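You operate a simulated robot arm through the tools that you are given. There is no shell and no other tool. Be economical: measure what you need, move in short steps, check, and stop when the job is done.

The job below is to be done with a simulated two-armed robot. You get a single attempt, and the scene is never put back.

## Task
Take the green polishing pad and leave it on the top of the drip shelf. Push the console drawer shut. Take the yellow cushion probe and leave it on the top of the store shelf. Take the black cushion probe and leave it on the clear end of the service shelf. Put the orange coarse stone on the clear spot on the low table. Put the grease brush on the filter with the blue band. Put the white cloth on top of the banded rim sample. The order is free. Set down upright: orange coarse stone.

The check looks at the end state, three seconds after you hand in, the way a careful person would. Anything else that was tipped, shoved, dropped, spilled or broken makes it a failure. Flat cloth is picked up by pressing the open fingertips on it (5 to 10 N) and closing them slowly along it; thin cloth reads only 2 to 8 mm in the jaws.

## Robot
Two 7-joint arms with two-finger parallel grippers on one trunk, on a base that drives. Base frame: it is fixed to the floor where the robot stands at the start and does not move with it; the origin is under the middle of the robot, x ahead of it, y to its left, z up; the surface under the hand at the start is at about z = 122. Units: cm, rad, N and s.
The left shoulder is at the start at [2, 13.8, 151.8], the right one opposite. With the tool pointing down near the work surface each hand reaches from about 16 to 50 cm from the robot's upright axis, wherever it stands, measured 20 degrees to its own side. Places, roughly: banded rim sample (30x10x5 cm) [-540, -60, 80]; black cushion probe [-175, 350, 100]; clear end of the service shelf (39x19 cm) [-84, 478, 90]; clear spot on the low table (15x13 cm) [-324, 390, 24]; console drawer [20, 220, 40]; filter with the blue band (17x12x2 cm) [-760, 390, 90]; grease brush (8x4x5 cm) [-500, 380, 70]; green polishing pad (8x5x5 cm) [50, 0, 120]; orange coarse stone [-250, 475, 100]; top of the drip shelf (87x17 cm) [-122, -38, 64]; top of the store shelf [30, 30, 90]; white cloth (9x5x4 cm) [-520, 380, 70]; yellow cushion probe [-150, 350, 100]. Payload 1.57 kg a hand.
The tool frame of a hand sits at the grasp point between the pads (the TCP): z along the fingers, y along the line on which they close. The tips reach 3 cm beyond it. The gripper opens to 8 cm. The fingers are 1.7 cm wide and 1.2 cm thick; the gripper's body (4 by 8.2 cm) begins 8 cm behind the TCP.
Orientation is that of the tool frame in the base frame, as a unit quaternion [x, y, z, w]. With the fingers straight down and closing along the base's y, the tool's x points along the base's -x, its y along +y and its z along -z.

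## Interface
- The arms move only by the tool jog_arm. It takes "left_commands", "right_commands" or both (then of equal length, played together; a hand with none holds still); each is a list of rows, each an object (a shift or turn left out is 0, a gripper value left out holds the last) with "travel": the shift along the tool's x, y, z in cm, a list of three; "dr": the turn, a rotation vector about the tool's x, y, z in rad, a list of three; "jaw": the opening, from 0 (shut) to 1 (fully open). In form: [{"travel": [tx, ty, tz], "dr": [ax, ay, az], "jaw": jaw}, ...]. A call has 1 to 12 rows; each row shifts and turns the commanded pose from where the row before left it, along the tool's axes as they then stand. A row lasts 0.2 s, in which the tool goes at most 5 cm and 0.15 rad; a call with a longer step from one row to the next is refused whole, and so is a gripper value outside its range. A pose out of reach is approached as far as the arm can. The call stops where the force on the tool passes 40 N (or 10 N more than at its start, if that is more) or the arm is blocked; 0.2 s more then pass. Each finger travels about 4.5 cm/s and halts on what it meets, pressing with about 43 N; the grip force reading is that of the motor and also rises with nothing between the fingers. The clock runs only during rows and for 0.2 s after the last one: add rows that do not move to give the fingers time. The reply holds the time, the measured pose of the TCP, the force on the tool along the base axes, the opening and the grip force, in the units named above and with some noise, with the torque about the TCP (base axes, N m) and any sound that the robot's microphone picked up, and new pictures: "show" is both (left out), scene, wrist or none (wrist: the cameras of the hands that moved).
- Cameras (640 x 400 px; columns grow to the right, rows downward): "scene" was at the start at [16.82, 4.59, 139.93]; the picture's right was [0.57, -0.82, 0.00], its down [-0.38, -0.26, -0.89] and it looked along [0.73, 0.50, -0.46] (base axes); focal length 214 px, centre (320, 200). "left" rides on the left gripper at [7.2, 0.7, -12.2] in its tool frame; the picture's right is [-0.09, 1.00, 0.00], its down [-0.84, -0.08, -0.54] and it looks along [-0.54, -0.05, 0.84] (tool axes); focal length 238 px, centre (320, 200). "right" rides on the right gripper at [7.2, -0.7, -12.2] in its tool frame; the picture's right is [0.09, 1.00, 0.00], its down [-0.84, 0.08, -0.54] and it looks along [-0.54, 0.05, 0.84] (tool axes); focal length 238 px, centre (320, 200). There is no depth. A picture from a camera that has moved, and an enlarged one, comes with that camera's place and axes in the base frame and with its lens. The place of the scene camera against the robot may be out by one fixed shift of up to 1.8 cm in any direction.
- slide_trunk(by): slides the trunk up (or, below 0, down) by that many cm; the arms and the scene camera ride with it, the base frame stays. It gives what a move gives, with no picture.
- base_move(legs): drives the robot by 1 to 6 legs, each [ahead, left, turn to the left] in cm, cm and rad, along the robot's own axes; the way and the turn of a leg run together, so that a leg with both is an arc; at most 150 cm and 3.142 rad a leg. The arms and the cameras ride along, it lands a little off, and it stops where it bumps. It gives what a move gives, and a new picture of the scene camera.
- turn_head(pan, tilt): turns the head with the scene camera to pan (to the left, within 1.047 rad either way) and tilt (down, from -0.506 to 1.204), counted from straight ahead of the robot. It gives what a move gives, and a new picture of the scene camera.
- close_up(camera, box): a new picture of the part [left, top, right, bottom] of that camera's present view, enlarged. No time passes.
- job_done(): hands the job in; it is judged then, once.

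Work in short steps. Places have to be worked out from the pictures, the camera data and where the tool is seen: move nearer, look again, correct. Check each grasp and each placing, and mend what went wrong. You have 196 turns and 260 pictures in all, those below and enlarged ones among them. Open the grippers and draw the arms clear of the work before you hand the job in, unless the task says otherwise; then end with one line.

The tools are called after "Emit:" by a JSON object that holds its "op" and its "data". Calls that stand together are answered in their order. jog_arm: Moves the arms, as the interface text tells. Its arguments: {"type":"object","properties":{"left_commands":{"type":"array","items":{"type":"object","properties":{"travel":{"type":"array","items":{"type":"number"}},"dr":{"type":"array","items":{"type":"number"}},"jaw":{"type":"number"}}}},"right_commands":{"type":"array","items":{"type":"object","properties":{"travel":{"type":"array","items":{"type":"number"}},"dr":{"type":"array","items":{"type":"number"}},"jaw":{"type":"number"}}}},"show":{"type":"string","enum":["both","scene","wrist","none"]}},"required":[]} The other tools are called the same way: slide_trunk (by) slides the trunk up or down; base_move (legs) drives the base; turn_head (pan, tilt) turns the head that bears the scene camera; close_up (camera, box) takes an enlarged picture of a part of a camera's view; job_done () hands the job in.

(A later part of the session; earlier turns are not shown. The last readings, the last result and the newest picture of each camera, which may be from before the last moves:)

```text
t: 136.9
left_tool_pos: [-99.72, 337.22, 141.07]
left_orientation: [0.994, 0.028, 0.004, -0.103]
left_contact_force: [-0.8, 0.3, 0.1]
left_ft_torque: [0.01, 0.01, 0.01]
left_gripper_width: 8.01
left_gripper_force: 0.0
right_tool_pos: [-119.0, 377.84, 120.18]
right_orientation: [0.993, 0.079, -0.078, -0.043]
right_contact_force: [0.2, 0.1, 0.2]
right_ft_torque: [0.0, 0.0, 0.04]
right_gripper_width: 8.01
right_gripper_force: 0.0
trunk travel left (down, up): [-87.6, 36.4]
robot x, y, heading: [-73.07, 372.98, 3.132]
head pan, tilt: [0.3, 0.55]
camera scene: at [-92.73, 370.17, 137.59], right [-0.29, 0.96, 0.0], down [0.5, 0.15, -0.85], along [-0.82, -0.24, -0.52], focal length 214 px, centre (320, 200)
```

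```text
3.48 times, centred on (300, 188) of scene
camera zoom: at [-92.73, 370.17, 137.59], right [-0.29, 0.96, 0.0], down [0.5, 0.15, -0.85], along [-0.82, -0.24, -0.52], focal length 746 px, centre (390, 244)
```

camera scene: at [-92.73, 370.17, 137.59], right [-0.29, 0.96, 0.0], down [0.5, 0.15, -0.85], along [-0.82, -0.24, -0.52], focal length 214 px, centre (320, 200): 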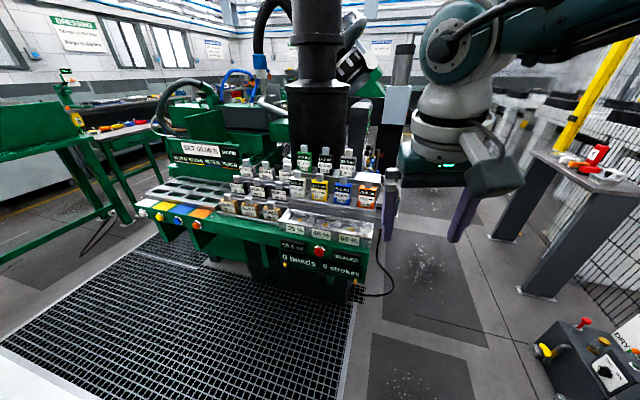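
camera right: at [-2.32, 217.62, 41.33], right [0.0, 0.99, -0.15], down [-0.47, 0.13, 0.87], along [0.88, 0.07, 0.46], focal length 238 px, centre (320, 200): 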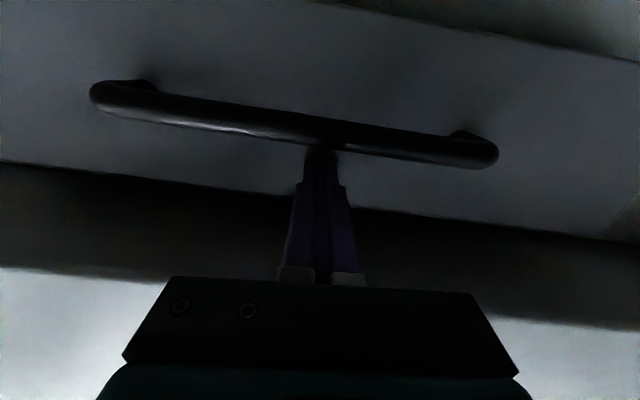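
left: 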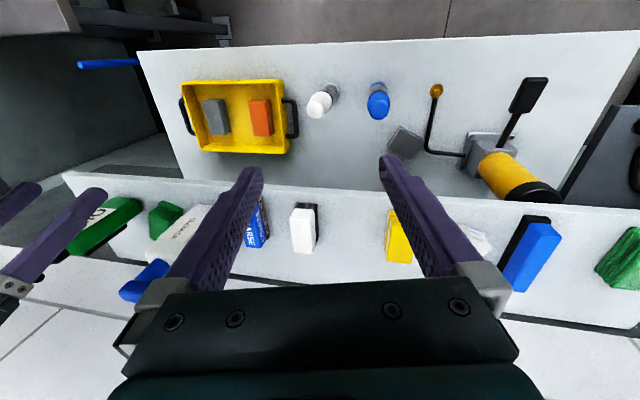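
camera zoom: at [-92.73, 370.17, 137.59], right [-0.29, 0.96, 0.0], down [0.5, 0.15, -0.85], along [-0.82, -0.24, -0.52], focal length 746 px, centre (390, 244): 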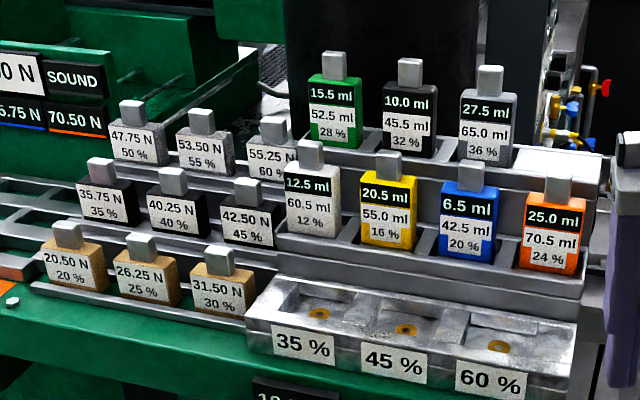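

Yellow ("20.5 ml") is at about [−150, 353.5] and black ("10.0 ml") at [−175, 349], stubs on top near z ≈ 109. Best from the bench's +y end facing −y: right hand for black, left for yellow. I go around, keeping hands clear of the machine.

Emit:
{"op": "base_move", "data": {"legs": [[0, -52, 0], [0, 0, 1.57], [0, -88, 0]]}}

Emit:
{"op": "turn_head", "data": {"pan": 0, "tilt": 0.5}}

```text
t: 148.1
left_tool_pos: [-124.56, 399.42, 141.06]
left_orientation: [0.683, 0.723, -0.069, -0.076]
left_contact_force: [0.0, 0.0, 0.3]
left_ft_torque: [0.0, -0.02, -0.02]
left_gripper_width: 8.0
left_gripper_force: 0.0
right_tool_pos: [-165.02, 379.85, 120.09]
right_orientation: [0.645, 0.759, -0.085, 0.026]
right_contact_force: [0.2, -0.8, 0.1]
right_ft_torque: [0.01, 0.04, -0.04]
right_gripper_width: 7.98
right_gripper_force: 0.1
trunk travel left (down, up): [-87.6, 36.4]
robot x, y, heading: [-160.81, 425.47, -1.579]
head pan, tilt: [0.3, 0.55]
camera scene: at [-158.93, 406.3, 137.59], right [-0.96, -0.29, 0.0], down [-0.15, 0.5, -0.85], along [0.25, -0.82, -0.52], focal length 214 px, centre (320, 200)
```

scene: 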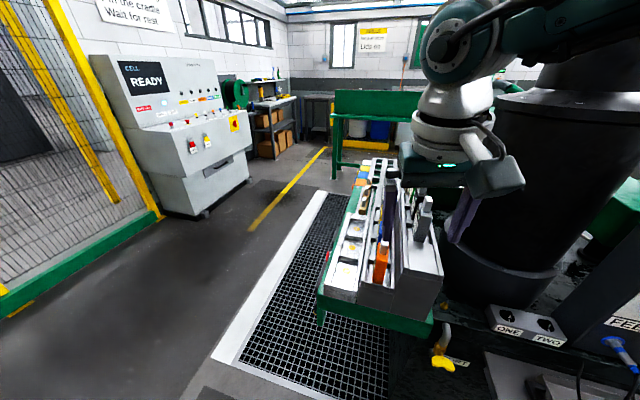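

```text
t: 148.9
left_tool_pos: [-124.64, 399.46, 141.09]
left_orientation: [0.684, 0.722, -0.071, -0.076]
left_contact_force: [-0.3, 0.2, 0.1]
left_ft_torque: [0.03, -0.02, -0.01]
left_gripper_width: 8.04
left_gripper_force: 0.0
right_tool_pos: [-165.06, 379.97, 120.06]
right_orientation: [0.645, 0.759, -0.085, 0.025]
right_contact_force: [-0.5, 0.0, 0.0]
right_ft_torque: [0.01, -0.01, -0.05]
right_gripper_width: 7.99
right_gripper_force: 0.0
trunk travel left (down, up): [-87.6, 36.4]
robot x, y, heading: [-160.52, 425.57, -1.576]
head pan, tilt: [0.0, 0.499]
camera scene: at [-161.58, 405.81, 138.04], right [-1.0, 0.01, 0.0], down [0.0, 0.48, -0.88], along [-0.01, -0.88, -0.48], focal length 214 px, centre (320, 200)
```

scene: 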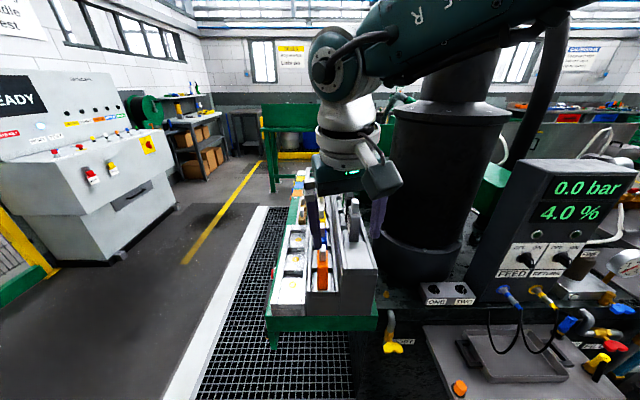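

The bench end is at y ≈ 374 and a large black cylinder sits close behind the black probe (edge x ≈ −181), so the black probe wants the fingers closing along y. I advance 28 cm, hands staying above the stubs.

Emit:
{"op": "base_move", "data": {"legs": [[28, 0, 0]]}}

Emit:
{"op": "turn_head", "data": {"pan": 0, "tilt": 0.75}}

Emit:
{"op": "jog_arm", "data": {"right_commands": [{}], "show": "wrist"}}

```text
t: 150.8
left_tool_pos: [-124.75, 371.42, 141.23]
left_orientation: [0.682, 0.724, -0.07, -0.075]
left_contact_force: [-0.3, 0.8, -0.1]
left_ft_torque: [-0.01, 0.02, 0.02]
left_gripper_width: 8.0
left_gripper_force: 0.1
right_tool_pos: [-165.16, 352.0, 120.02]
right_orientation: [0.644, 0.76, -0.084, 0.026]
right_contact_force: [0.6, 0.2, -0.1]
right_ft_torque: [-0.04, 0.01, 0.01]
right_gripper_width: 7.99
right_gripper_force: 0.0
trunk travel left (down, up): [-87.6, 36.4]
robot x, y, heading: [-160.83, 397.53, -1.575]
head pan, tilt: [0.0, 0.499]
camera scene: at [-161.72, 377.75, 138.04], right [-1.0, 0.01, 0.0], down [0.0, 0.48, -0.88], along [0.0, -0.88, -0.48], focal length 214 px, centre (320, 200)
```

scene: 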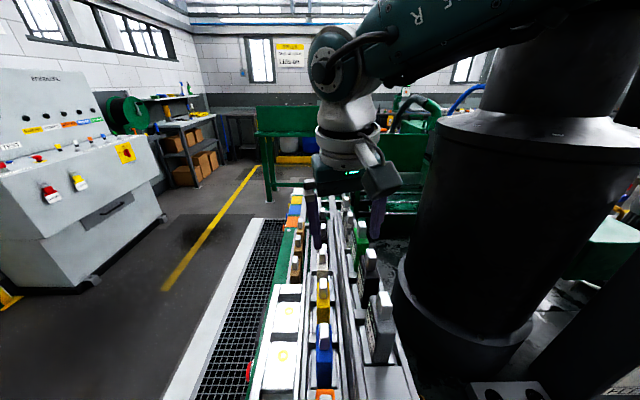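

```text
t: 151.6
left_tool_pos: [-124.7, 371.33, 141.05]
left_orientation: [0.682, 0.724, -0.071, -0.076]
left_contact_force: [0.3, -1.0, -0.2]
left_ft_torque: [0.01, -0.02, -0.02]
left_gripper_width: 7.99
left_gripper_force: 0.0
right_tool_pos: [-165.27, 352.0, 120.05]
right_orientation: [0.643, 0.76, -0.085, 0.026]
right_contact_force: [-0.3, 0.4, -0.2]
right_ft_torque: [0.01, 0.0, 0.0]
right_gripper_width: 8.02
right_gripper_force: 0.0
trunk travel left (down, up): [-87.6, 36.4]
robot x, y, heading: [-161.0, 397.64, -1.57]
head pan, tilt: [0.0, 0.75]
camera scene: at [-161.71, 378.56, 135.85], right [-1.0, 0.01, 0.0], down [0.0, 0.68, -0.73], along [0.0, -0.73, -0.68], focal length 214 px, centre (320, 200)
```

scene: 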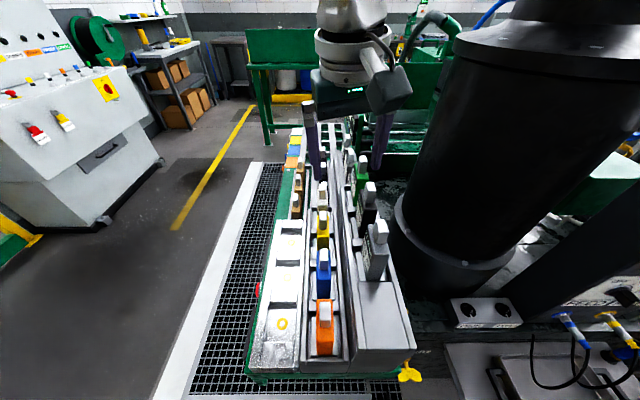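

```text
t: 152.0
left_tool_pos: [-124.72, 371.44, 141.1]
left_orientation: [0.683, 0.723, -0.071, -0.075]
left_contact_force: [-0.2, 0.5, -0.3]
left_ft_torque: [-0.01, -0.02, -0.01]
left_gripper_width: 8.01
left_gripper_force: 0.1
right_tool_pos: [-165.18, 351.94, 120.09]
right_orientation: [0.644, 0.76, -0.085, 0.026]
right_contact_force: [0.1, 0.5, -0.9]
right_ft_torque: [0.03, -0.03, 0.0]
right_gripper_width: 8.03
right_gripper_force: 0.1
trunk travel left (down, up): [-87.6, 36.4]
robot x, y, heading: [-160.92, 397.68, -1.575]
head pan, tilt: [0.0, 0.75]
camera right: at [-166.17, 360.72, 131.01], right [0.96, 0.25, -0.11], down [0.26, -0.72, 0.65], along [0.08, -0.65, -0.75], focal length 238 px, centre (320, 200)
```

right: 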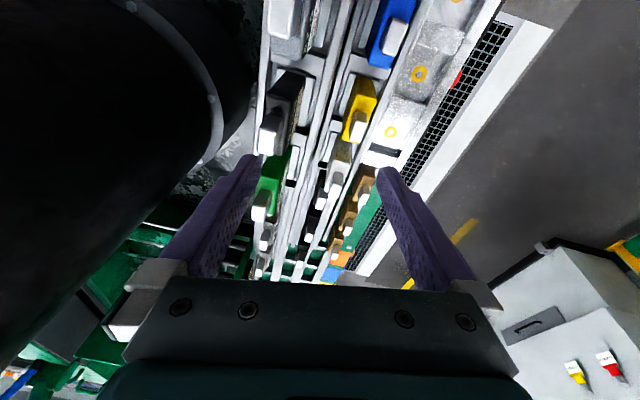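

Triangulating several views: black stub top ≈ [−170.7, 350, 110.8], yellow ≈ [−162.2, 350, 104.7]; both bodies are thin along x, so closing along x works. I square the right hand and move it above the black probe.

Emit:
{"op": "jog_arm", "data": {"right_commands": [{"dr": [-0.035, -0.005, 0.079], "jaw": 0.62}, {"dr": [-0.035, -0.005, 0.079]}, {"travel": [-1.0, -2.75, 0.2]}, {"travel": [-1.1, -2.75, 0.2]}, {}], "show": "both"}}

```text
t: 153.2
left_tool_pos: [-124.77, 371.42, 141.04]
left_orientation: [0.682, 0.724, -0.07, -0.075]
left_contact_force: [-0.2, 0.7, 0.2]
left_ft_torque: [0.04, -0.02, 0.0]
left_gripper_width: 7.99
left_gripper_force: 0.0
right_tool_pos: [-170.44, 349.81, 119.93]
right_orientation: [0.701, 0.708, -0.059, 0.058]
right_contact_force: [-0.2, 0.1, 0.9]
right_ft_torque: [0.02, 0.01, -0.02]
right_gripper_width: 4.98
right_gripper_force: 0.0
trunk travel left (down, up): [-87.6, 36.4]
robot x, y, heading: [-161.07, 397.28, -1.573]
head pan, tilt: [0.0, 0.75]
camera scene: at [-161.71, 378.56, 135.85], right [-1.0, 0.01, 0.0], down [0.0, 0.68, -0.73], along [0.0, -0.73, -0.68], focal length 214 px, centre (320, 200)
camera right: at [-171.36, 358.85, 130.8], right [0.99, 0.1, -0.02], down [0.09, -0.73, 0.67], along [0.06, -0.67, -0.74], focal length 238 px, centre (320, 200)
```

scene: 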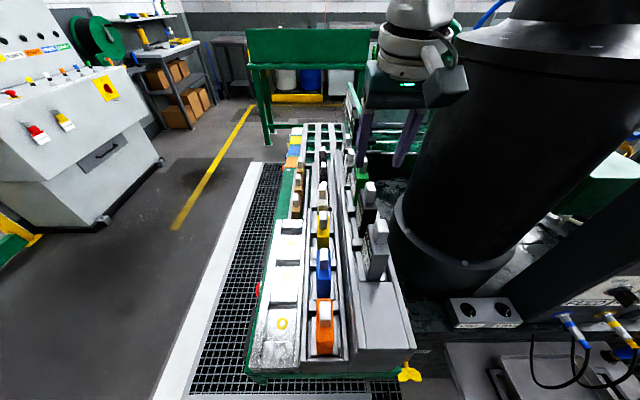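
right: 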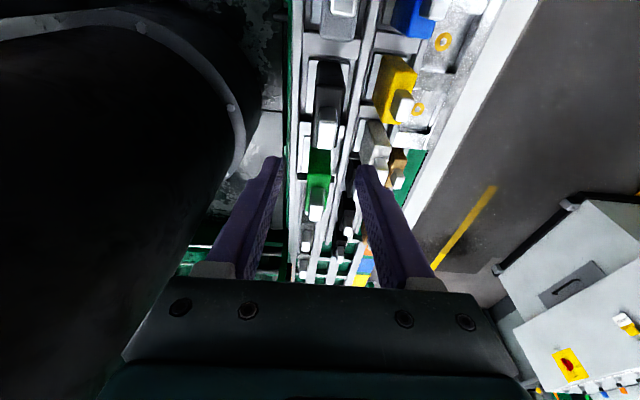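

The black probe is right under the fingers (offset 0.3 cm). I lower in two steps to TCP z ≈ 109.

Emit:
{"op": "jog_arm", "data": {"right_commands": [{"travel": [0.65, 0.3, 3.95]}, {"travel": [0.65, 0, 3.95]}, {}], "show": "both"}}

```text
t: 154.0
left_tool_pos: [-124.79, 371.32, 141.08]
left_orientation: [0.682, 0.724, -0.07, -0.076]
left_contact_force: [-0.2, 0.0, -0.4]
left_ft_torque: [-0.01, 0.0, -0.03]
left_gripper_width: 8.02
left_gripper_force: 0.0
right_tool_pos: [-170.49, 350.58, 112.0]
right_orientation: [0.7, 0.709, -0.059, 0.058]
right_contact_force: [-1.5, 0.3, 0.3]
right_ft_torque: [0.0, 0.0, -0.03]
right_gripper_width: 4.95
right_gripper_force: 0.0
right hand out of reach, approached as far as the arm can: row 2
trunk travel left (down, up): [-87.6, 36.4]
robot x, y, heading: [-161.14, 397.66, -1.578]
head pan, tilt: [0.0, 0.75]
camera scene: at [-161.72, 378.56, 135.85], right [-1.0, 0.01, 0.0], down [0.0, 0.68, -0.73], along [0.0, -0.73, -0.68], focal length 214 px, centre (320, 200)
camera right: at [-171.24, 359.7, 122.75], right [0.99, 0.1, -0.02], down [0.09, -0.73, 0.67], along [0.06, -0.67, -0.74], focal length 238 px, centre (320, 200)
```

scene: 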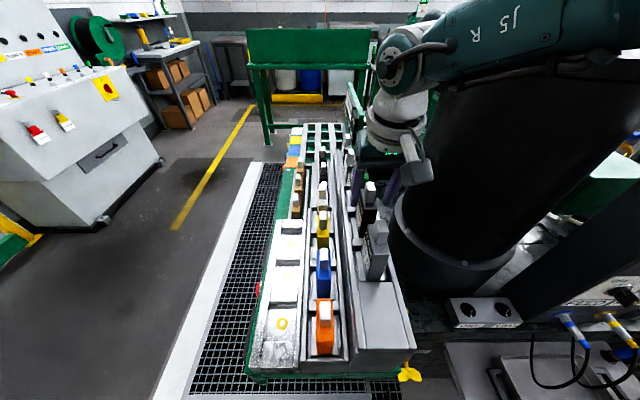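
right: 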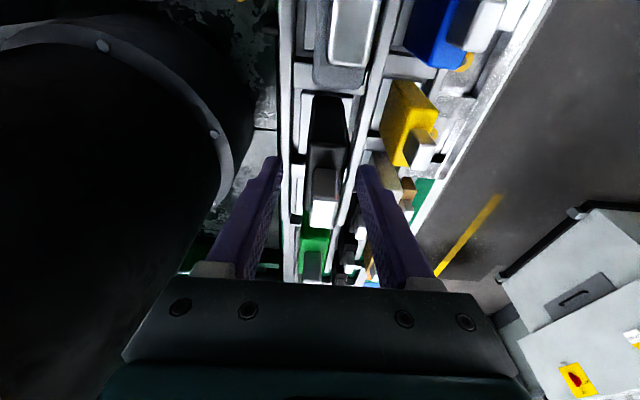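

The stub centre is at y ≈ 348.3, 2 cm further on, and the arm is at its reach. I drive 2.5 cm ahead with fingers straddling it along the row, then lower.

Emit:
{"op": "base_move", "data": {"legs": [[2.7, 0, 0]]}}

Emit:
{"op": "jog_arm", "data": {"right_commands": [{"travel": [0.25, 0.3, 1.5]}, {"travel": [0.25, 0, 1.5]}, {}], "show": "wrist"}}

```text
t: 154.8
left_tool_pos: [-124.89, 368.57, 141.07]
left_orientation: [0.682, 0.724, -0.071, -0.075]
left_contact_force: [-0.5, 0.7, 0.5]
left_ft_torque: [0.0, 0.0, 0.02]
left_gripper_width: 8.03
left_gripper_force: 0.1
right_tool_pos: [-170.52, 347.99, 112.04]
right_orientation: [0.701, 0.709, -0.06, 0.059]
right_contact_force: [1.3, -0.5, 0.8]
right_ft_torque: [-0.02, -0.01, 0.01]
right_gripper_width: 4.97
right_gripper_force: 0.1
trunk travel left (down, up): [-87.6, 36.4]
robot x, y, heading: [-161.26, 394.73, -1.574]
head pan, tilt: [0.0, 0.75]
camera scene: at [-161.73, 375.87, 135.85], right [-1.0, 0.01, 0.0], down [0.0, 0.68, -0.73], along [0.0, -0.73, -0.68], focal length 214 px, centre (320, 200)
```

scene: 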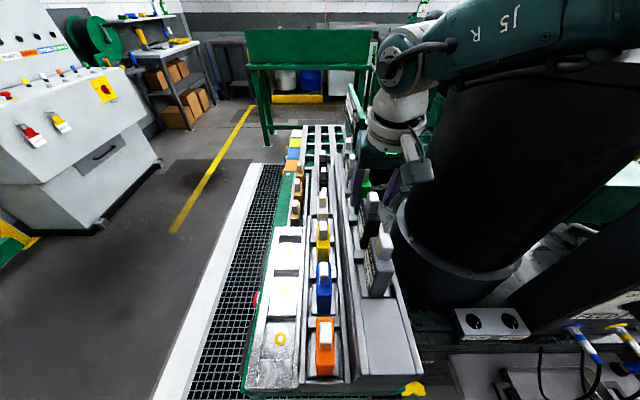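

```text
t: 155.6
left_tool_pos: [-124.76, 368.69, 141.08]
left_orientation: [0.682, 0.723, -0.072, -0.075]
left_contact_force: [-0.8, 0.2, 0.6]
left_ft_torque: [0.0, 0.01, 0.02]
left_gripper_width: 8.03
left_gripper_force: 0.1
right_tool_pos: [-170.45, 348.75, 109.69]
right_orientation: [0.701, 0.709, -0.059, 0.059]
right_contact_force: [-0.6, -0.1, 0.1]
right_ft_torque: [0.02, 0.0, 0.0]
right_gripper_width: 4.97
right_gripper_force: 0.2
right hand out of reach, approached as far as the arm can: row 1, 2
trunk travel left (down, up): [-87.6, 36.4]
robot x, y, heading: [-160.67, 394.62, -1.577]
head pan, tilt: [0.0, 0.75]
camera right: at [-171.17, 357.88, 120.42], right [0.99, 0.1, -0.02], down [0.09, -0.73, 0.67], along [0.06, -0.67, -0.74], focal length 238 px, centre (320, 200)
```

right: 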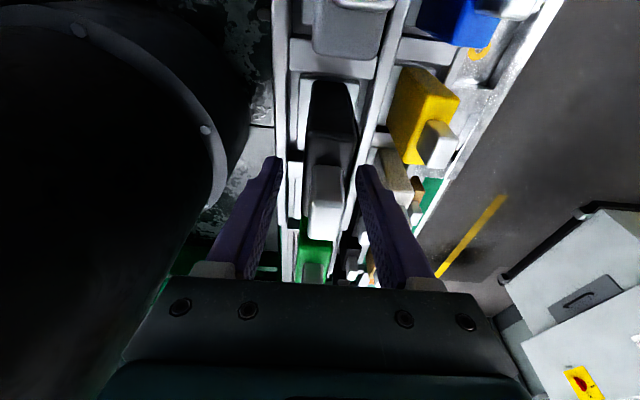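

Aligned. I lower the trunk 2 cm so the pads straddle the body top, then close.

Emit:
{"op": "slide_trunk", "data": {"by": -2}}

Emit:
{"op": "jog_arm", "data": {"right_commands": [{"jaw": 0.45}, {"jaw": 0.3}, {"jaw": 0.2}, {"jaw": 0.15}, {"jaw": 0.15}, {}, {}], "show": "wrist"}}

```text
t: 156.3
left_tool_pos: [-124.69, 368.74, 139.17]
left_orientation: [0.682, 0.724, -0.071, -0.076]
left_contact_force: [-0.2, -0.1, 0.1]
left_ft_torque: [0.0, -0.01, -0.04]
left_gripper_width: 8.0
left_gripper_force: 0.1
right_tool_pos: [-170.56, 348.86, 107.62]
right_orientation: [0.7, 0.709, -0.059, 0.059]
right_contact_force: [0.2, -0.4, 0.1]
right_ft_torque: [-0.01, -0.01, -0.01]
right_gripper_width: 4.95
right_gripper_force: 0.0
trunk travel left (down, up): [-85.6, 38.4]
robot x, y, heading: [-161.33, 394.73, -1.576]
head pan, tilt: [0.0, 0.75]
```

```text
t: 157.9
left_tool_pos: [-124.76, 368.78, 139.05]
left_orientation: [0.682, 0.724, -0.072, -0.075]
left_contact_force: [1.0, 0.0, 0.1]
left_ft_torque: [0.01, -0.01, 0.0]
left_gripper_width: 8.0
left_gripper_force: 0.2
right_tool_pos: [-170.33, 348.85, 107.69]
right_orientation: [0.701, 0.709, -0.059, 0.059]
right_contact_force: [1.3, 0.1, 2.3]
right_ft_torque: [0.1, -0.2, -0.06]
right_gripper_width: 2.58
right_gripper_force: 37.4
trunk travel left (down, up): [-85.6, 38.4]
robot x, y, heading: [-161.04, 395.02, -1.578]
head pan, tilt: [0.0, 0.75]
camera right: at [-171.14, 357.87, 118.44], right [0.99, 0.1, -0.02], down [0.09, -0.73, 0.67], along [0.06, -0.67, -0.74], focal length 238 px, centre (320, 200)
```

right: 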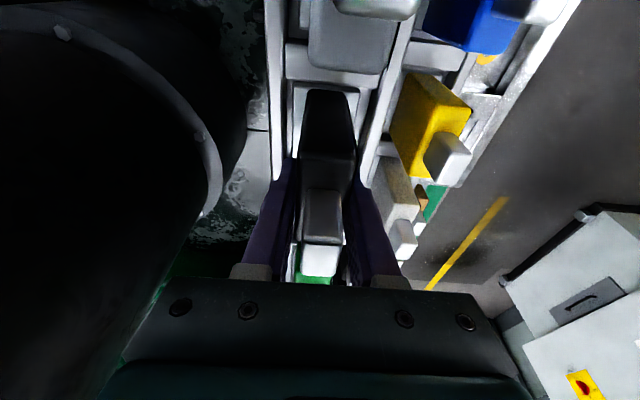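

Body gripped at 2.6 cm. I raise the trunk 14 cm to lift it straight out of the slot.

Emit:
{"op": "slide_trunk", "data": {"by": 14}}

Emit:
{"op": "jog_arm", "data": {"right_commands": [{}], "show": "both"}}

```text
t: 159.6
left_tool_pos: [-124.77, 368.71, 153.05]
left_orientation: [0.683, 0.723, -0.071, -0.076]
left_contact_force: [0.1, 0.4, 0.4]
left_ft_torque: [-0.01, 0.02, 0.0]
left_gripper_width: 7.98
left_gripper_force: 0.0
right_tool_pos: [-170.43, 348.84, 121.68]
right_orientation: [0.701, 0.709, -0.058, 0.058]
right_contact_force: [-0.9, 0.0, -3.7]
right_ft_torque: [-0.05, -0.01, 0.04]
right_gripper_width: 2.58
right_gripper_force: 36.7
trunk travel left (down, up): [-99.6, 24.4]
robot x, y, heading: [-160.49, 394.87, -1.574]
head pan, tilt: [0.0, 0.75]
```

```text
t: 160.0
left_tool_pos: [-124.83, 368.74, 153.04]
left_orientation: [0.682, 0.724, -0.071, -0.076]
left_contact_force: [-0.3, 0.1, 0.6]
left_ft_torque: [-0.01, 0.02, 0.0]
left_gripper_width: 8.01
left_gripper_force: 0.0
right_tool_pos: [-170.39, 348.92, 121.59]
right_orientation: [0.701, 0.709, -0.06, 0.058]
right_contact_force: [0.3, 0.2, -4.0]
right_ft_torque: [-0.04, 0.01, 0.01]
right_gripper_width: 2.58
right_gripper_force: 36.6
trunk travel left (down, up): [-99.6, 24.4]
robot x, y, heading: [-161.03, 395.01, -1.571]
head pan, tilt: [0.0, 0.75]
camera scene: at [-161.73, 375.88, 147.84], right [-1.0, 0.01, 0.0], down [0.0, 0.68, -0.73], along [0.0, -0.73, -0.68], focal length 214 px, centre (320, 200)
camera right: at [-171.17, 357.9, 132.42], right [0.99, 0.1, -0.02], down [0.09, -0.73, 0.67], along [0.06, -0.67, -0.74], focal length 238 px, centre (320, 200)
```

scene: 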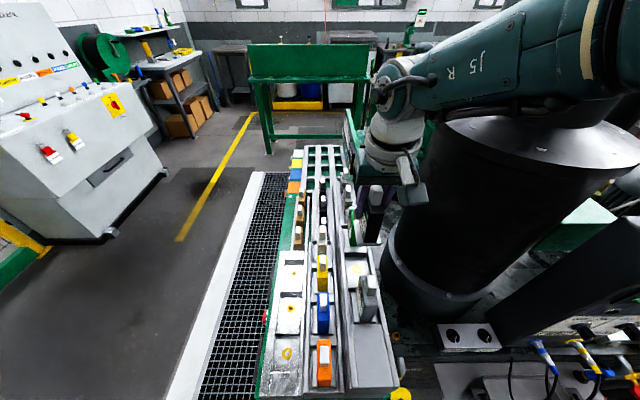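
right: 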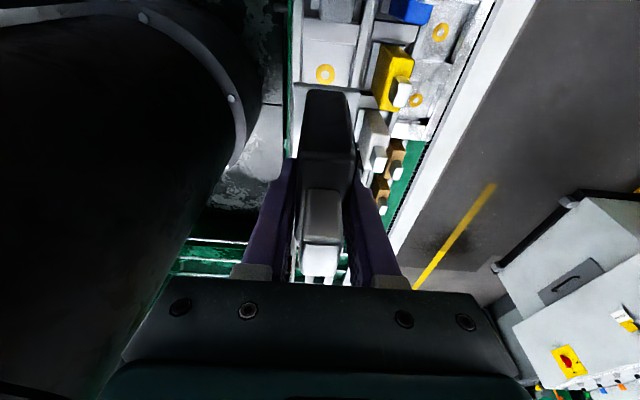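

Black probe is out cleanly. The left hand can't conveniently reach yellow while this one is held low, so I take black to the service shelf first: back off, slide toward x ≈ −100 and turn around.

Emit:
{"op": "base_move", "data": {"legs": [[-32, 0, 0], [0, 62, 0], [0, 0, 3.14]]}}

Emit:
{"op": "turn_head", "data": {"pan": 0, "tilt": 0.7}}

```text
t: 172.5
left_tool_pos: [-134.77, 453.15, 153.02]
left_orientation: [0.718, -0.688, 0.076, -0.071]
left_contact_force: [0.4, 0.4, -0.3]
left_ft_torque: [-0.02, -0.03, -0.02]
left_gripper_width: 7.99
left_gripper_force: 0.0
right_tool_pos: [-88.73, 472.33, 121.71]
right_orientation: [-0.703, 0.706, 0.058, 0.059]
right_contact_force: [-0.5, 0.4, -3.0]
right_ft_torque: [0.04, 0.0, -0.01]
right_gripper_width: 2.57
right_gripper_force: 37.3
trunk travel left (down, up): [-99.6, 24.4]
robot x, y, heading: [-98.87, 426.48, 1.551]
head pan, tilt: [0.0, 0.75]
camera scene: at [-99.27, 444.22, 147.84], right [1.0, -0.02, 0.0], down [-0.01, -0.68, -0.73], along [0.01, 0.73, -0.68], focal length 214 px, centre (320, 200)
```

scene: 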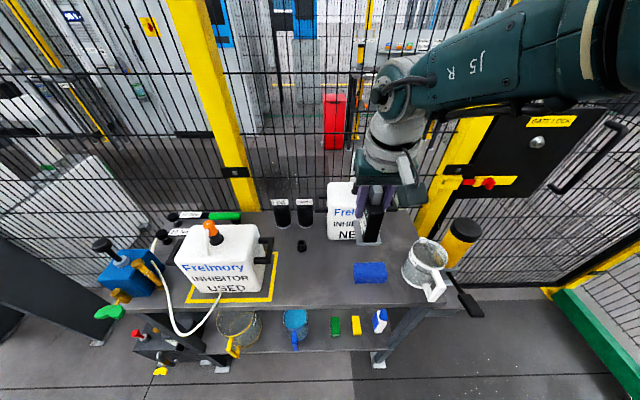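

```text
t: 173.1
left_tool_pos: [-134.68, 453.16, 153.09]
left_orientation: [0.718, -0.688, 0.076, -0.07]
left_contact_force: [0.3, 0.1, 0.5]
left_ft_torque: [0.05, 0.0, 0.01]
left_gripper_width: 7.98
left_gripper_force: 0.1
right_tool_pos: [-88.8, 472.23, 121.66]
right_orientation: [-0.703, 0.706, 0.058, 0.059]
right_contact_force: [-0.4, -0.3, -4.3]
right_ft_torque: [0.01, 0.01, 0.0]
right_gripper_width: 2.62
right_gripper_force: 37.3
trunk travel left (down, up): [-99.6, 24.4]
robot x, y, heading: [-98.76, 426.33, 1.551]
head pan, tilt: [0.0, 0.7]
camera scene: at [-99.27, 444.43, 148.26], right [1.0, -0.02, 0.0], down [-0.01, -0.64, -0.76], along [0.02, 0.76, -0.64], focal length 214 px, centre (320, 200)
```

scene: 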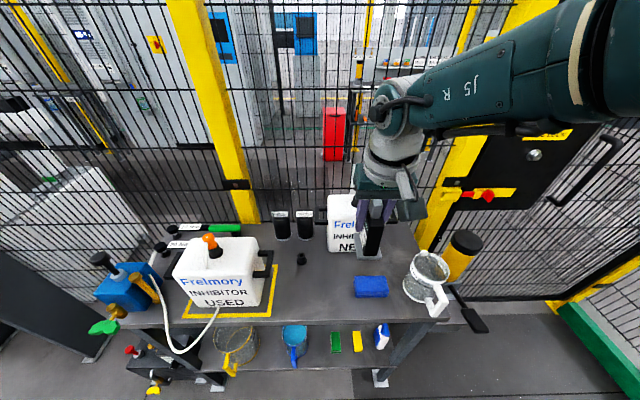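

The clear stretch of the service shelf is the front area around the blue sponge. A free spot is left of the sponge at about [−97, 476]. I shift the base left 8.3 and ahead 4, then lower the trunk most of the way.

Emit:
{"op": "base_move", "data": {"legs": [[0, 8.3, 0], [4, 0, 0]]}}

Emit:
{"op": "slide_trunk", "data": {"by": -15}}

Emit:
{"op": "jog_arm", "data": {"right_commands": [{}], "show": "both"}}

```text
t: 174.7
left_tool_pos: [-143.04, 457.3, 153.14]
left_orientation: [0.719, -0.687, 0.077, -0.07]
left_contact_force: [1.2, -0.3, -0.5]
left_ft_torque: [0.01, 0.0, 0.01]
left_gripper_width: 7.98
left_gripper_force: 0.1
right_tool_pos: [-97.17, 476.47, 121.65]
right_orientation: [-0.704, 0.706, 0.058, 0.059]
right_contact_force: [-1.6, -0.4, -3.4]
right_ft_torque: [0.04, 0.01, 0.03]
right_gripper_width: 2.58
right_gripper_force: 37.5
trunk travel left (down, up): [-99.6, 24.4]
robot x, y, heading: [-107.05, 430.64, 1.556]
head pan, tilt: [0.0, 0.7]
camera scene: at [-107.51, 448.55, 148.27], right [1.0, -0.02, 0.0], down [-0.01, -0.64, -0.76], along [0.02, 0.76, -0.64], focal length 214 px, centre (320, 200)
```

scene: 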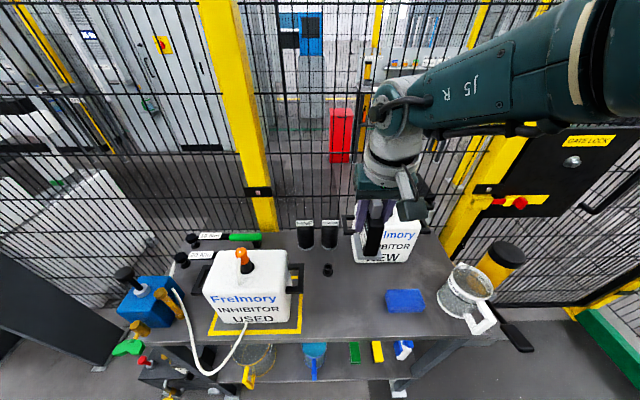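

```text
t: 176.4
left_tool_pos: [-143.07, 457.19, 138.14]
left_orientation: [0.719, -0.688, 0.076, -0.071]
left_contact_force: [0.0, 0.1, 0.5]
left_ft_torque: [-0.02, 0.0, -0.03]
left_gripper_width: 7.98
left_gripper_force: 0.1
right_tool_pos: [-97.12, 476.43, 106.63]
right_orientation: [-0.704, 0.705, 0.058, 0.059]
right_contact_force: [0.5, -0.2, -3.3]
right_ft_torque: [0.04, 0.02, 0.02]
right_gripper_width: 2.59
right_gripper_force: 37.1
trunk travel left (down, up): [-84.6, 39.4]
robot x, y, heading: [-107.0, 430.55, 1.551]
head pan, tilt: [0.0, 0.7]
```

```text
t: 176.8
left_tool_pos: [-142.93, 457.22, 138.07]
left_orientation: [0.719, -0.687, 0.077, -0.071]
left_contact_force: [-0.7, -0.2, 0.8]
left_ft_torque: [0.01, 0.0, -0.01]
left_gripper_width: 8.01
left_gripper_force: 0.0
right_tool_pos: [-97.03, 476.44, 106.69]
right_orientation: [-0.704, 0.705, 0.058, 0.059]
right_contact_force: [-0.3, -0.1, -3.6]
right_ft_torque: [0.03, 0.02, 0.01]
right_gripper_width: 2.58
right_gripper_force: 36.8
trunk travel left (down, up): [-84.6, 39.4]
robot x, y, heading: [-107.24, 430.48, 1.549]
head pan, tilt: [0.0, 0.7]
camera scene: at [-107.51, 448.55, 133.27], right [1.0, -0.02, 0.0], down [-0.01, -0.64, -0.76], along [0.02, 0.76, -0.64], focal length 214 px, centre (320, 200)
camera right: at [-96.42, 467.22, 117.41], right [-1.0, -0.09, -0.02], down [-0.08, 0.74, 0.67], along [-0.05, 0.67, -0.74], focal length 238 px, centre (320, 200)
```

scene: 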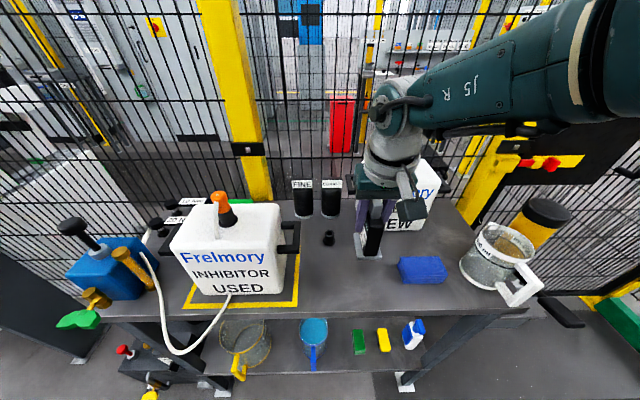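
right: 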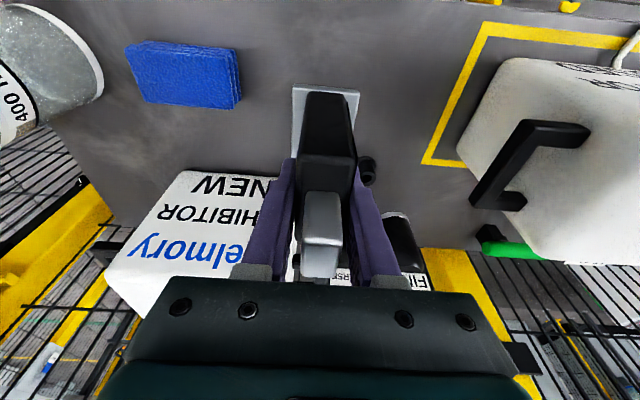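

The probe hangs about 6 cm above the shelf in a clear spot. I lower the trunk 4.5 cm and then creep with the arm until contact.

Emit:
{"op": "slide_trunk", "data": {"by": -4.5}}

Emit:
{"op": "jog_arm", "data": {"right_commands": [{"travel": [0.04, 0, 0.25]}, {"travel": [0.04, 0, 0.25]}, {"travel": [0.04, 0, 0.25]}, {}], "show": "wrist"}}

```text
t: 177.7
left_tool_pos: [-142.94, 457.26, 133.61]
left_orientation: [0.719, -0.688, 0.076, -0.07]
left_contact_force: [0.1, 0.9, 0.9]
left_ft_torque: [-0.01, 0.01, 0.02]
left_gripper_width: 8.01
left_gripper_force: 0.0
right_tool_pos: [-97.14, 476.3, 102.08]
right_orientation: [-0.704, 0.706, 0.058, 0.059]
right_contact_force: [0.3, 0.3, -3.4]
right_ft_torque: [0.02, -0.01, 0.03]
right_gripper_width: 2.57
right_gripper_force: 37.6
trunk travel left (down, up): [-80.1, 43.9]
robot x, y, heading: [-107.13, 430.63, 1.55]
head pan, tilt: [0.0, 0.7]
```

```text
t: 178.7
left_tool_pos: [-142.97, 457.32, 133.57]
left_orientation: [0.719, -0.687, 0.076, -0.071]
left_contact_force: [0.6, 0.5, 0.5]
left_ft_torque: [-0.03, 0.0, -0.01]
left_gripper_width: 8.01
left_gripper_force: 0.0
right_tool_pos: [-96.83, 476.19, 101.67]
right_orientation: [-0.704, 0.705, 0.058, 0.059]
right_contact_force: [-0.2, 0.1, -3.1]
right_ft_torque: [0.04, -0.02, 0.01]
right_gripper_width: 2.58
right_gripper_force: 37.0
trunk travel left (down, up): [-80.1, 43.9]
robot x, y, heading: [-107.35, 430.91, 1.554]
head pan, tilt: [0.0, 0.7]
camera right: at [-96.35, 466.99, 112.38], right [-1.0, -0.09, -0.02], down [-0.08, 0.74, 0.67], along [-0.05, 0.67, -0.74], focal length 238 px, centre (320, 200)
```

right: 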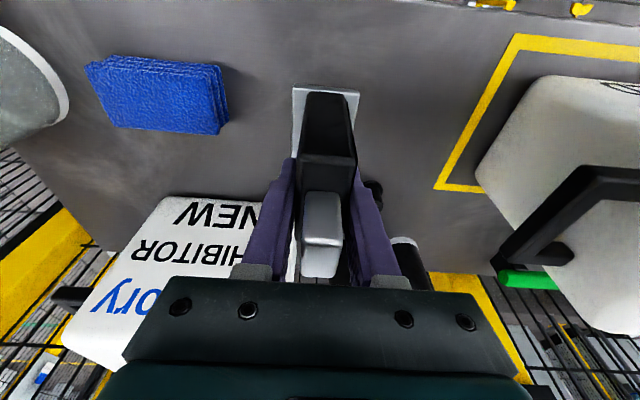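

Still in the air (weight −3 N reads). I step the trunk down in small increments and watch the force.

Emit:
{"op": "slide_trunk", "data": {"by": -0.5}}

Emit:
{"op": "slide_trunk", "data": {"by": -0.3}}

```text
t: 179.2
left_tool_pos: [-143.04, 457.21, 133.01]
left_orientation: [0.718, -0.688, 0.077, -0.071]
left_contact_force: [-0.1, 0.5, -0.5]
left_ft_torque: [0.0, -0.02, 0.0]
left_gripper_width: 8.02
left_gripper_force: 0.1
right_tool_pos: [-97.08, 476.05, 101.13]
right_orientation: [-0.704, 0.705, 0.059, 0.059]
right_contact_force: [-0.1, -0.5, -3.4]
right_ft_torque: [0.01, -0.04, 0.02]
right_gripper_width: 2.58
right_gripper_force: 37.2
trunk travel left (down, up): [-79.6, 44.4]
robot x, y, heading: [-107.23, 430.96, 1.553]
head pan, tilt: [0.0, 0.7]
```

```text
t: 179.8
left_tool_pos: [-142.99, 457.24, 132.83]
left_orientation: [0.719, -0.687, 0.076, -0.07]
left_contact_force: [0.0, -0.3, -0.7]
left_ft_torque: [0.01, 0.02, 0.01]
left_gripper_width: 7.98
left_gripper_force: 0.1
right_tool_pos: [-97.06, 476.3, 100.78]
right_orientation: [-0.704, 0.705, 0.058, 0.059]
right_contact_force: [-1.4, -0.5, -2.4]
right_ft_torque: [0.04, 0.03, -0.02]
right_gripper_width: 2.61
right_gripper_force: 37.2
trunk travel left (down, up): [-79.3, 44.7]
robot x, y, heading: [-106.78, 430.9, 1.553]
head pan, tilt: [0.0, 0.7]
```

Emit:
{"op": "slide_trunk", "data": {"by": -0.3}}

Emit:
{"op": "slide_trunk", "data": {"by": -0.3}}

```text
t: 180.3
left_tool_pos: [-142.99, 457.28, 132.54]
left_orientation: [0.719, -0.687, 0.077, -0.071]
left_contact_force: [0.0, 0.3, 1.0]
left_ft_torque: [-0.03, -0.02, 0.01]
left_gripper_width: 8.01
left_gripper_force: 0.0
right_tool_pos: [-97.02, 476.19, 100.54]
right_orientation: [-0.704, 0.705, 0.058, 0.06]
right_contact_force: [0.4, -0.3, -3.0]
right_ft_torque: [0.01, 0.02, -0.02]
right_gripper_width: 2.57
right_gripper_force: 36.7
trunk travel left (down, up): [-79.0, 45.0]
robot x, y, heading: [-107.07, 430.78, 1.551]
head pan, tilt: [0.0, 0.7]
```

```text
t: 180.8
left_tool_pos: [-142.97, 457.27, 132.18]
left_orientation: [0.719, -0.688, 0.075, -0.071]
left_contact_force: [0.6, -0.9, -0.1]
left_ft_torque: [0.02, 0.03, 0.0]
left_gripper_width: 8.0
left_gripper_force: 0.2
right_tool_pos: [-97.02, 476.26, 100.24]
right_orientation: [-0.704, 0.705, 0.058, 0.059]
right_contact_force: [0.8, 0.8, -3.5]
right_ft_torque: [0.01, 0.01, 0.0]
right_gripper_width: 2.61
right_gripper_force: 37.0
trunk travel left (down, up): [-78.7, 45.3]
robot x, y, heading: [-107.19, 430.97, 1.555]
head pan, tilt: [0.0, 0.7]
```

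No contact yet; I use force-stopped arm rows to feel for the shelf.

Emit:
{"op": "jog_arm", "data": {"right_commands": [{"travel": [0.06, 0, 0.3]}, {"travel": [0.06, 0, 0.3]}, {"travel": [0.06, 0, 0.3]}, {"travel": [0.06, 0, 0.3]}, {"travel": [0.06, 0, 0.3]}, {}], "show": "scene"}}

```text
t: 182.2
left_tool_pos: [-143.03, 457.23, 132.16]
left_orientation: [0.719, -0.687, 0.075, -0.071]
left_contact_force: [0.0, 0.2, -0.6]
left_ft_torque: [-0.05, 0.01, 0.04]
left_gripper_width: 8.01
left_gripper_force: 0.0
right_tool_pos: [-96.94, 475.89, 99.31]
right_orientation: [-0.704, 0.705, 0.059, 0.059]
right_contact_force: [0.1, 0.0, -2.5]
right_ft_torque: [0.04, 0.04, 0.0]
right_gripper_width: 2.56
right_gripper_force: 37.0
right hand out of reach, approached as far as the arm can: row 2, 5
trunk travel left (down, up): [-78.7, 45.3]
robot x, y, heading: [-107.35, 430.41, 1.555]
head pan, tilt: [0.0, 0.7]
camera scene: at [-107.51, 448.55, 127.37], right [1.0, -0.02, 0.0], down [-0.01, -0.64, -0.76], along [0.02, 0.76, -0.64], focal length 214 px, centre (320, 200)
```

scene: 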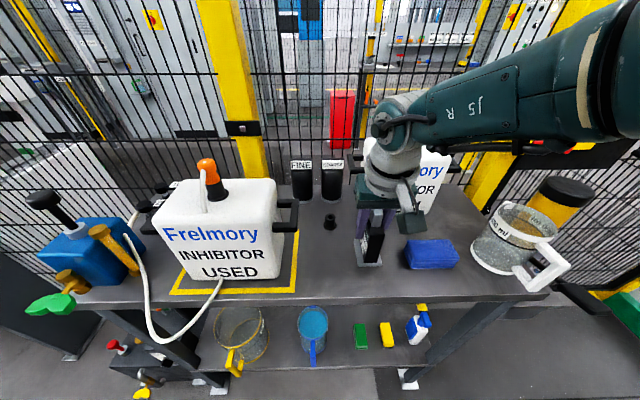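

It must be within a centimetre. I continue the force-limited feel a bit further.

Emit:
{"op": "slide_trunk", "data": {"by": -0.6}}

Emit:
{"op": "jog_arm", "data": {"right_commands": [{"travel": [0.06, 0, 0.3]}, {"travel": [0.06, 0, 0.3]}, {"travel": [0.06, 0, 0.3]}, {"travel": [0.06, 0, 0.3]}, {}], "show": "wrist"}}

```text
t: 182.8
left_tool_pos: [-143.01, 457.15, 131.67]
left_orientation: [0.719, -0.687, 0.077, -0.07]
left_contact_force: [0.3, -0.2, 0.0]
left_ft_torque: [-0.02, 0.01, 0.01]
left_gripper_width: 7.98
left_gripper_force: 0.2
right_tool_pos: [-96.89, 475.73, 98.73]
right_orientation: [-0.704, 0.705, 0.059, 0.06]
right_contact_force: [-0.3, 0.4, -2.5]
right_ft_torque: [-0.02, 0.03, 0.02]
right_gripper_width: 2.58
right_gripper_force: 37.0
trunk travel left (down, up): [-78.1, 45.9]
robot x, y, heading: [-107.26, 430.99, 1.552]
head pan, tilt: [0.0, 0.7]
```

```text
t: 184.0
left_tool_pos: [-142.92, 457.19, 131.64]
left_orientation: [0.719, -0.688, 0.076, -0.07]
left_contact_force: [-0.4, -0.1, 0.1]
left_ft_torque: [0.01, -0.02, 0.02]
left_gripper_width: 7.99
left_gripper_force: 0.1
right_tool_pos: [-96.9, 475.58, 98.14]
right_orientation: [-0.704, 0.705, 0.059, 0.059]
right_contact_force: [-0.8, 0.4, -2.7]
right_ft_torque: [0.01, -0.03, 0.0]
right_gripper_width: 2.55
right_gripper_force: 37.1
right hand out of reach, approached as far as the arm can: row 2, 4
trunk travel left (down, up): [-78.1, 45.9]
robot x, y, heading: [-107.19, 430.98, 1.556]
head pan, tilt: [0.0, 0.7]
camera right: at [-96.19, 466.26, 108.9], right [-1.0, -0.09, -0.02], down [-0.08, 0.73, 0.67], along [-0.05, 0.67, -0.74], focal length 238 px, centre (320, 200)
```

right: 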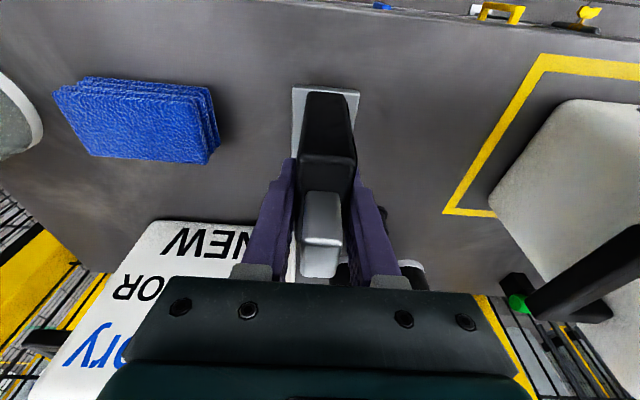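

The shelf triangulates to z ≈ 89 and the base plate is close. I keep feeling downward.

Emit:
{"op": "slide_trunk", "data": {"by": -0.7}}

Emit:
{"op": "jog_arm", "data": {"right_commands": [{"travel": [0.08, 0, 0.4]}, {"travel": [0.08, 0, 0.4]}, {"travel": [0.08, 0, 0.4]}, {"travel": [0.08, 0, 0.4]}, {"travel": [0.08, 0, 0.4]}, {}], "show": "none"}}

```text
t: 184.5
left_tool_pos: [-143.05, 457.15, 131.0]
left_orientation: [0.719, -0.687, 0.076, -0.071]
left_contact_force: [-0.2, 0.5, -0.5]
left_ft_torque: [0.01, -0.01, 0.0]
left_gripper_width: 8.0
left_gripper_force: 0.0
right_tool_pos: [-96.86, 475.58, 97.4]
right_orientation: [-0.704, 0.705, 0.059, 0.059]
right_contact_force: [0.0, -0.2, -3.5]
right_ft_torque: [0.06, -0.01, 0.01]
right_gripper_width: 2.58
right_gripper_force: 36.8
trunk travel left (down, up): [-77.4, 46.6]
robot x, y, heading: [-107.14, 430.82, 1.551]
head pan, tilt: [0.0, 0.7]
```

```text
t: 185.9
left_tool_pos: [-143.07, 457.4, 130.87]
left_orientation: [0.719, -0.688, 0.076, -0.071]
left_contact_force: [-0.5, 0.1, -0.1]
left_ft_torque: [0.01, -0.01, 0.02]
left_gripper_width: 8.01
left_gripper_force: 0.1
right_tool_pos: [-96.52, 475.02, 96.49]
right_orientation: [-0.704, 0.705, 0.062, 0.062]
right_contact_force: [-2.6, -5.2, 29.7]
right_ft_torque: [0.06, 0.09, 0.02]
right_gripper_width: 2.56
right_gripper_force: 37.1
right hand out of reach, approached as far as the arm can: row 2, 4
trunk travel left (down, up): [-77.4, 46.6]
robot x, y, heading: [-107.19, 430.5, 1.551]
head pan, tilt: [0.0, 0.7]
```

Contact at 30 N with TCP z = 96.5. I ease, open, and rise.

Emit:
{"op": "jog_arm", "data": {"right_commands": [{"travel": [-0.05, 0, -0.25]}, {"jaw": 0.45}, {"jaw": 0.62}, {}, {"travel": [-0.5, 0, -3]}, {"travel": [-0.7, 0, -4.2]}, {"travel": [-0.7, 0, -4.2]}, {}], "show": "both"}}

```text
t: 187.7
left_tool_pos: [-143.0, 457.22, 130.82]
left_orientation: [0.719, -0.688, 0.076, -0.071]
left_contact_force: [0.1, -0.6, 0.0]
left_ft_torque: [-0.04, 0.01, -0.01]
left_gripper_width: 7.98
left_gripper_force: 0.0
right_tool_pos: [-97.62, 478.89, 106.7]
right_orientation: [-0.704, 0.706, 0.058, 0.059]
right_contact_force: [0.1, 1.2, 1.1]
right_ft_torque: [0.0, -0.02, -0.01]
right_gripper_width: 4.95
right_gripper_force: 0.1
right hand out of reach, approached as far as the arm can: row 5, 6, 7
trunk travel left (down, up): [-77.4, 46.6]
robot x, y, heading: [-106.99, 430.39, 1.549]
head pan, tilt: [0.0, 0.7]
camera scene: at [-107.5, 448.57, 126.07], right [1.0, -0.02, 0.0], down [-0.01, -0.64, -0.76], along [0.02, 0.76, -0.64], focal length 214 px, centre (320, 200)
camera right: at [-97.01, 469.72, 117.46], right [-1.0, -0.09, -0.02], down [-0.08, 0.74, 0.67], along [-0.05, 0.67, -0.74], focal length 238 px, centre (320, 200)
```

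scene: 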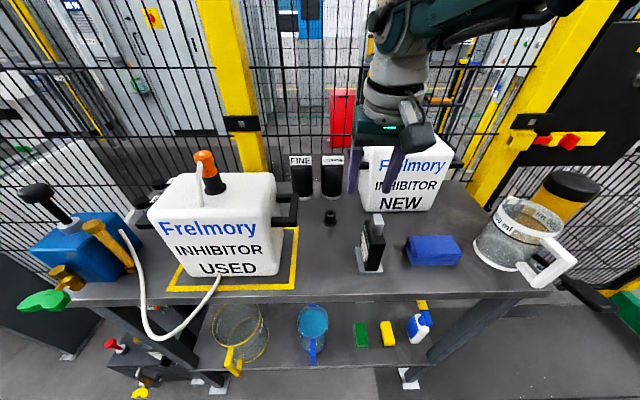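
right: 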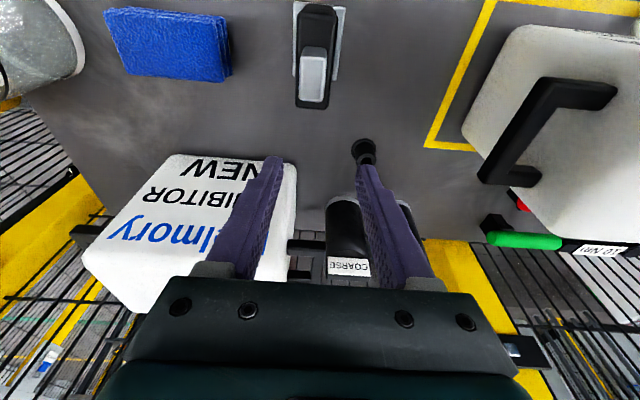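

The black probe stands upright on the shelf. Now back to the rack for the yellow one, with the right hand.

Emit:
{"op": "slide_trunk", "data": {"by": 13}}

Emit:
{"op": "base_move", "data": {"legs": [[-20, 0, 0], [0, 0, 3.141], [0, -45.5, 0]]}}

```text
t: 189.3
left_tool_pos: [-143.03, 457.24, 143.86]
left_orientation: [0.719, -0.687, 0.077, -0.07]
left_contact_force: [0.2, -1.0, 0.5]
left_ft_torque: [0.0, 0.01, 0.0]
left_gripper_width: 7.99
left_gripper_force: 0.1
right_tool_pos: [-97.58, 478.86, 119.51]
right_orientation: [-0.703, 0.706, 0.057, 0.06]
right_contact_force: [0.1, -0.1, 0.2]
right_ft_torque: [-0.04, -0.03, 0.0]
right_gripper_width: 4.97
right_gripper_force: 0.1
trunk travel left (down, up): [-90.4, 33.6]
robot x, y, heading: [-107.41, 430.73, 1.548]
head pan, tilt: [0.0, 0.7]
```

```text
t: 200.6
left_tool_pos: [-117.81, 385.41, 143.93]
left_orientation: [0.692, 0.714, -0.07, -0.077]
left_contact_force: [0.4, -0.4, -0.1]
left_ft_torque: [0.0, 0.03, 0.02]
left_gripper_width: 8.02
left_gripper_force: 0.0
right_tool_pos: [-163.55, 364.44, 119.55]
right_orientation: [0.711, 0.698, -0.06, 0.057]
right_contact_force: [0.3, -1.1, 0.3]
right_ft_torque: [0.02, -0.04, -0.01]
right_gripper_width: 4.95
right_gripper_force: 0.1
trunk travel left (down, up): [-90.4, 33.6]
robot x, y, heading: [-153.55, 412.72, -1.603]
head pan, tilt: [0.0, 0.7]
camera scene: at [-154.55, 393.42, 139.07], right [-1.0, 0.03, 0.0], down [0.02, 0.64, -0.76], along [-0.03, -0.76, -0.64], focal length 214 px, centre (320, 200)
```

scene: 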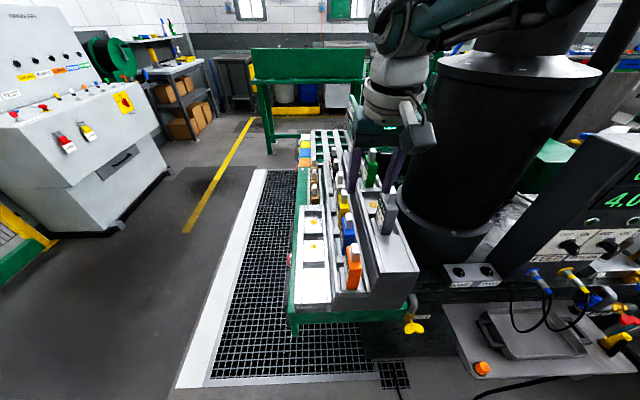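

I correct the heading by 0.03 rad and advance 15.7 cm to bring the hand over the yellow probe, then view from the wrist.

Emit:
{"op": "base_move", "data": {"legs": [[0, 0, 0.03], [15.7, 0, 0]]}}

Emit:
{"op": "jog_arm", "data": {"right_commands": [{}], "show": "wrist"}}

```text
t: 202.3
left_tool_pos: [-117.0, 370.89, 143.9]
left_orientation: [0.682, 0.724, -0.071, -0.076]
left_contact_force: [0.3, -0.3, 1.1]
left_ft_torque: [0.0, 0.02, 0.03]
left_gripper_width: 7.99
left_gripper_force: 0.0
right_tool_pos: [-161.97, 348.48, 119.63]
right_orientation: [0.7, 0.709, -0.059, 0.059]
right_contact_force: [-0.2, 0.3, -0.3]
right_ft_torque: [-0.01, 0.0, 0.0]
right_gripper_width: 4.96
right_gripper_force: 0.0
trunk travel left (down, up): [-90.4, 33.6]
robot x, y, heading: [-153.25, 397.01, -1.576]
head pan, tilt: [0.0, 0.7]
camera scene: at [-154.03, 377.79, 139.07], right [-1.0, 0.0, 0.0], down [0.0, 0.64, -0.76], along [0.0, -0.76, -0.64], focal length 214 px, centre (320, 200)
```

scene: 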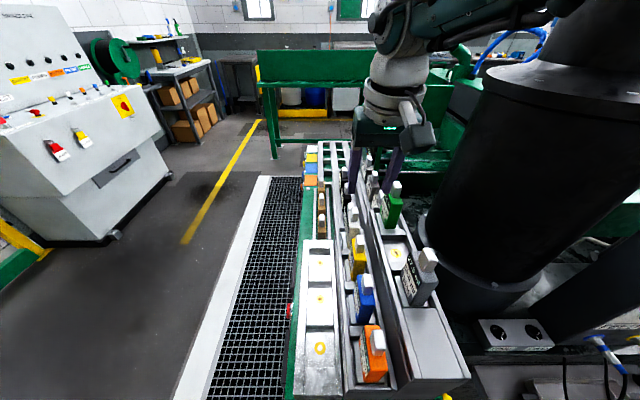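

```text
t: 202.7
left_tool_pos: [-117.03, 370.99, 143.91]
left_orientation: [0.681, 0.725, -0.072, -0.075]
left_contact_force: [-1.5, 0.1, 0.1]
left_ft_torque: [0.0, -0.01, -0.02]
left_gripper_width: 8.0
left_gripper_force: 0.0
right_tool_pos: [-162.03, 348.54, 119.62]
right_orientation: [0.7, 0.709, -0.059, 0.058]
right_contact_force: [-0.1, -0.3, 0.1]
right_ft_torque: [0.0, 0.02, -0.01]
right_gripper_width: 4.95
right_gripper_force: 0.0
trunk travel left (down, up): [-90.4, 33.6]
robot x, y, heading: [-153.17, 397.0, -1.575]
head pan, tilt: [0.0, 0.7]
camera right: at [-162.82, 357.55, 130.41], right [0.99, 0.1, -0.02], down [0.09, -0.73, 0.67], along [0.06, -0.67, -0.74], focal length 238 px, centre (320, 200)
```

right: 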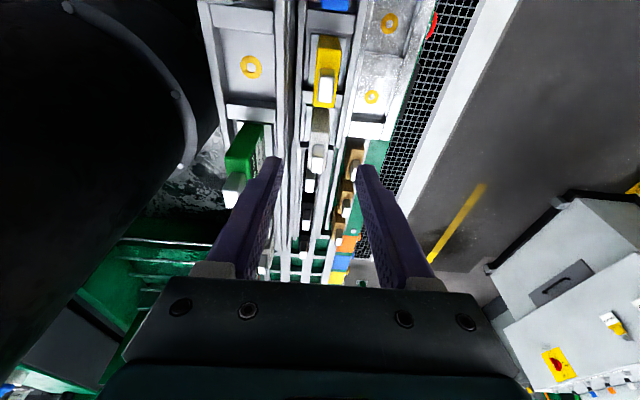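

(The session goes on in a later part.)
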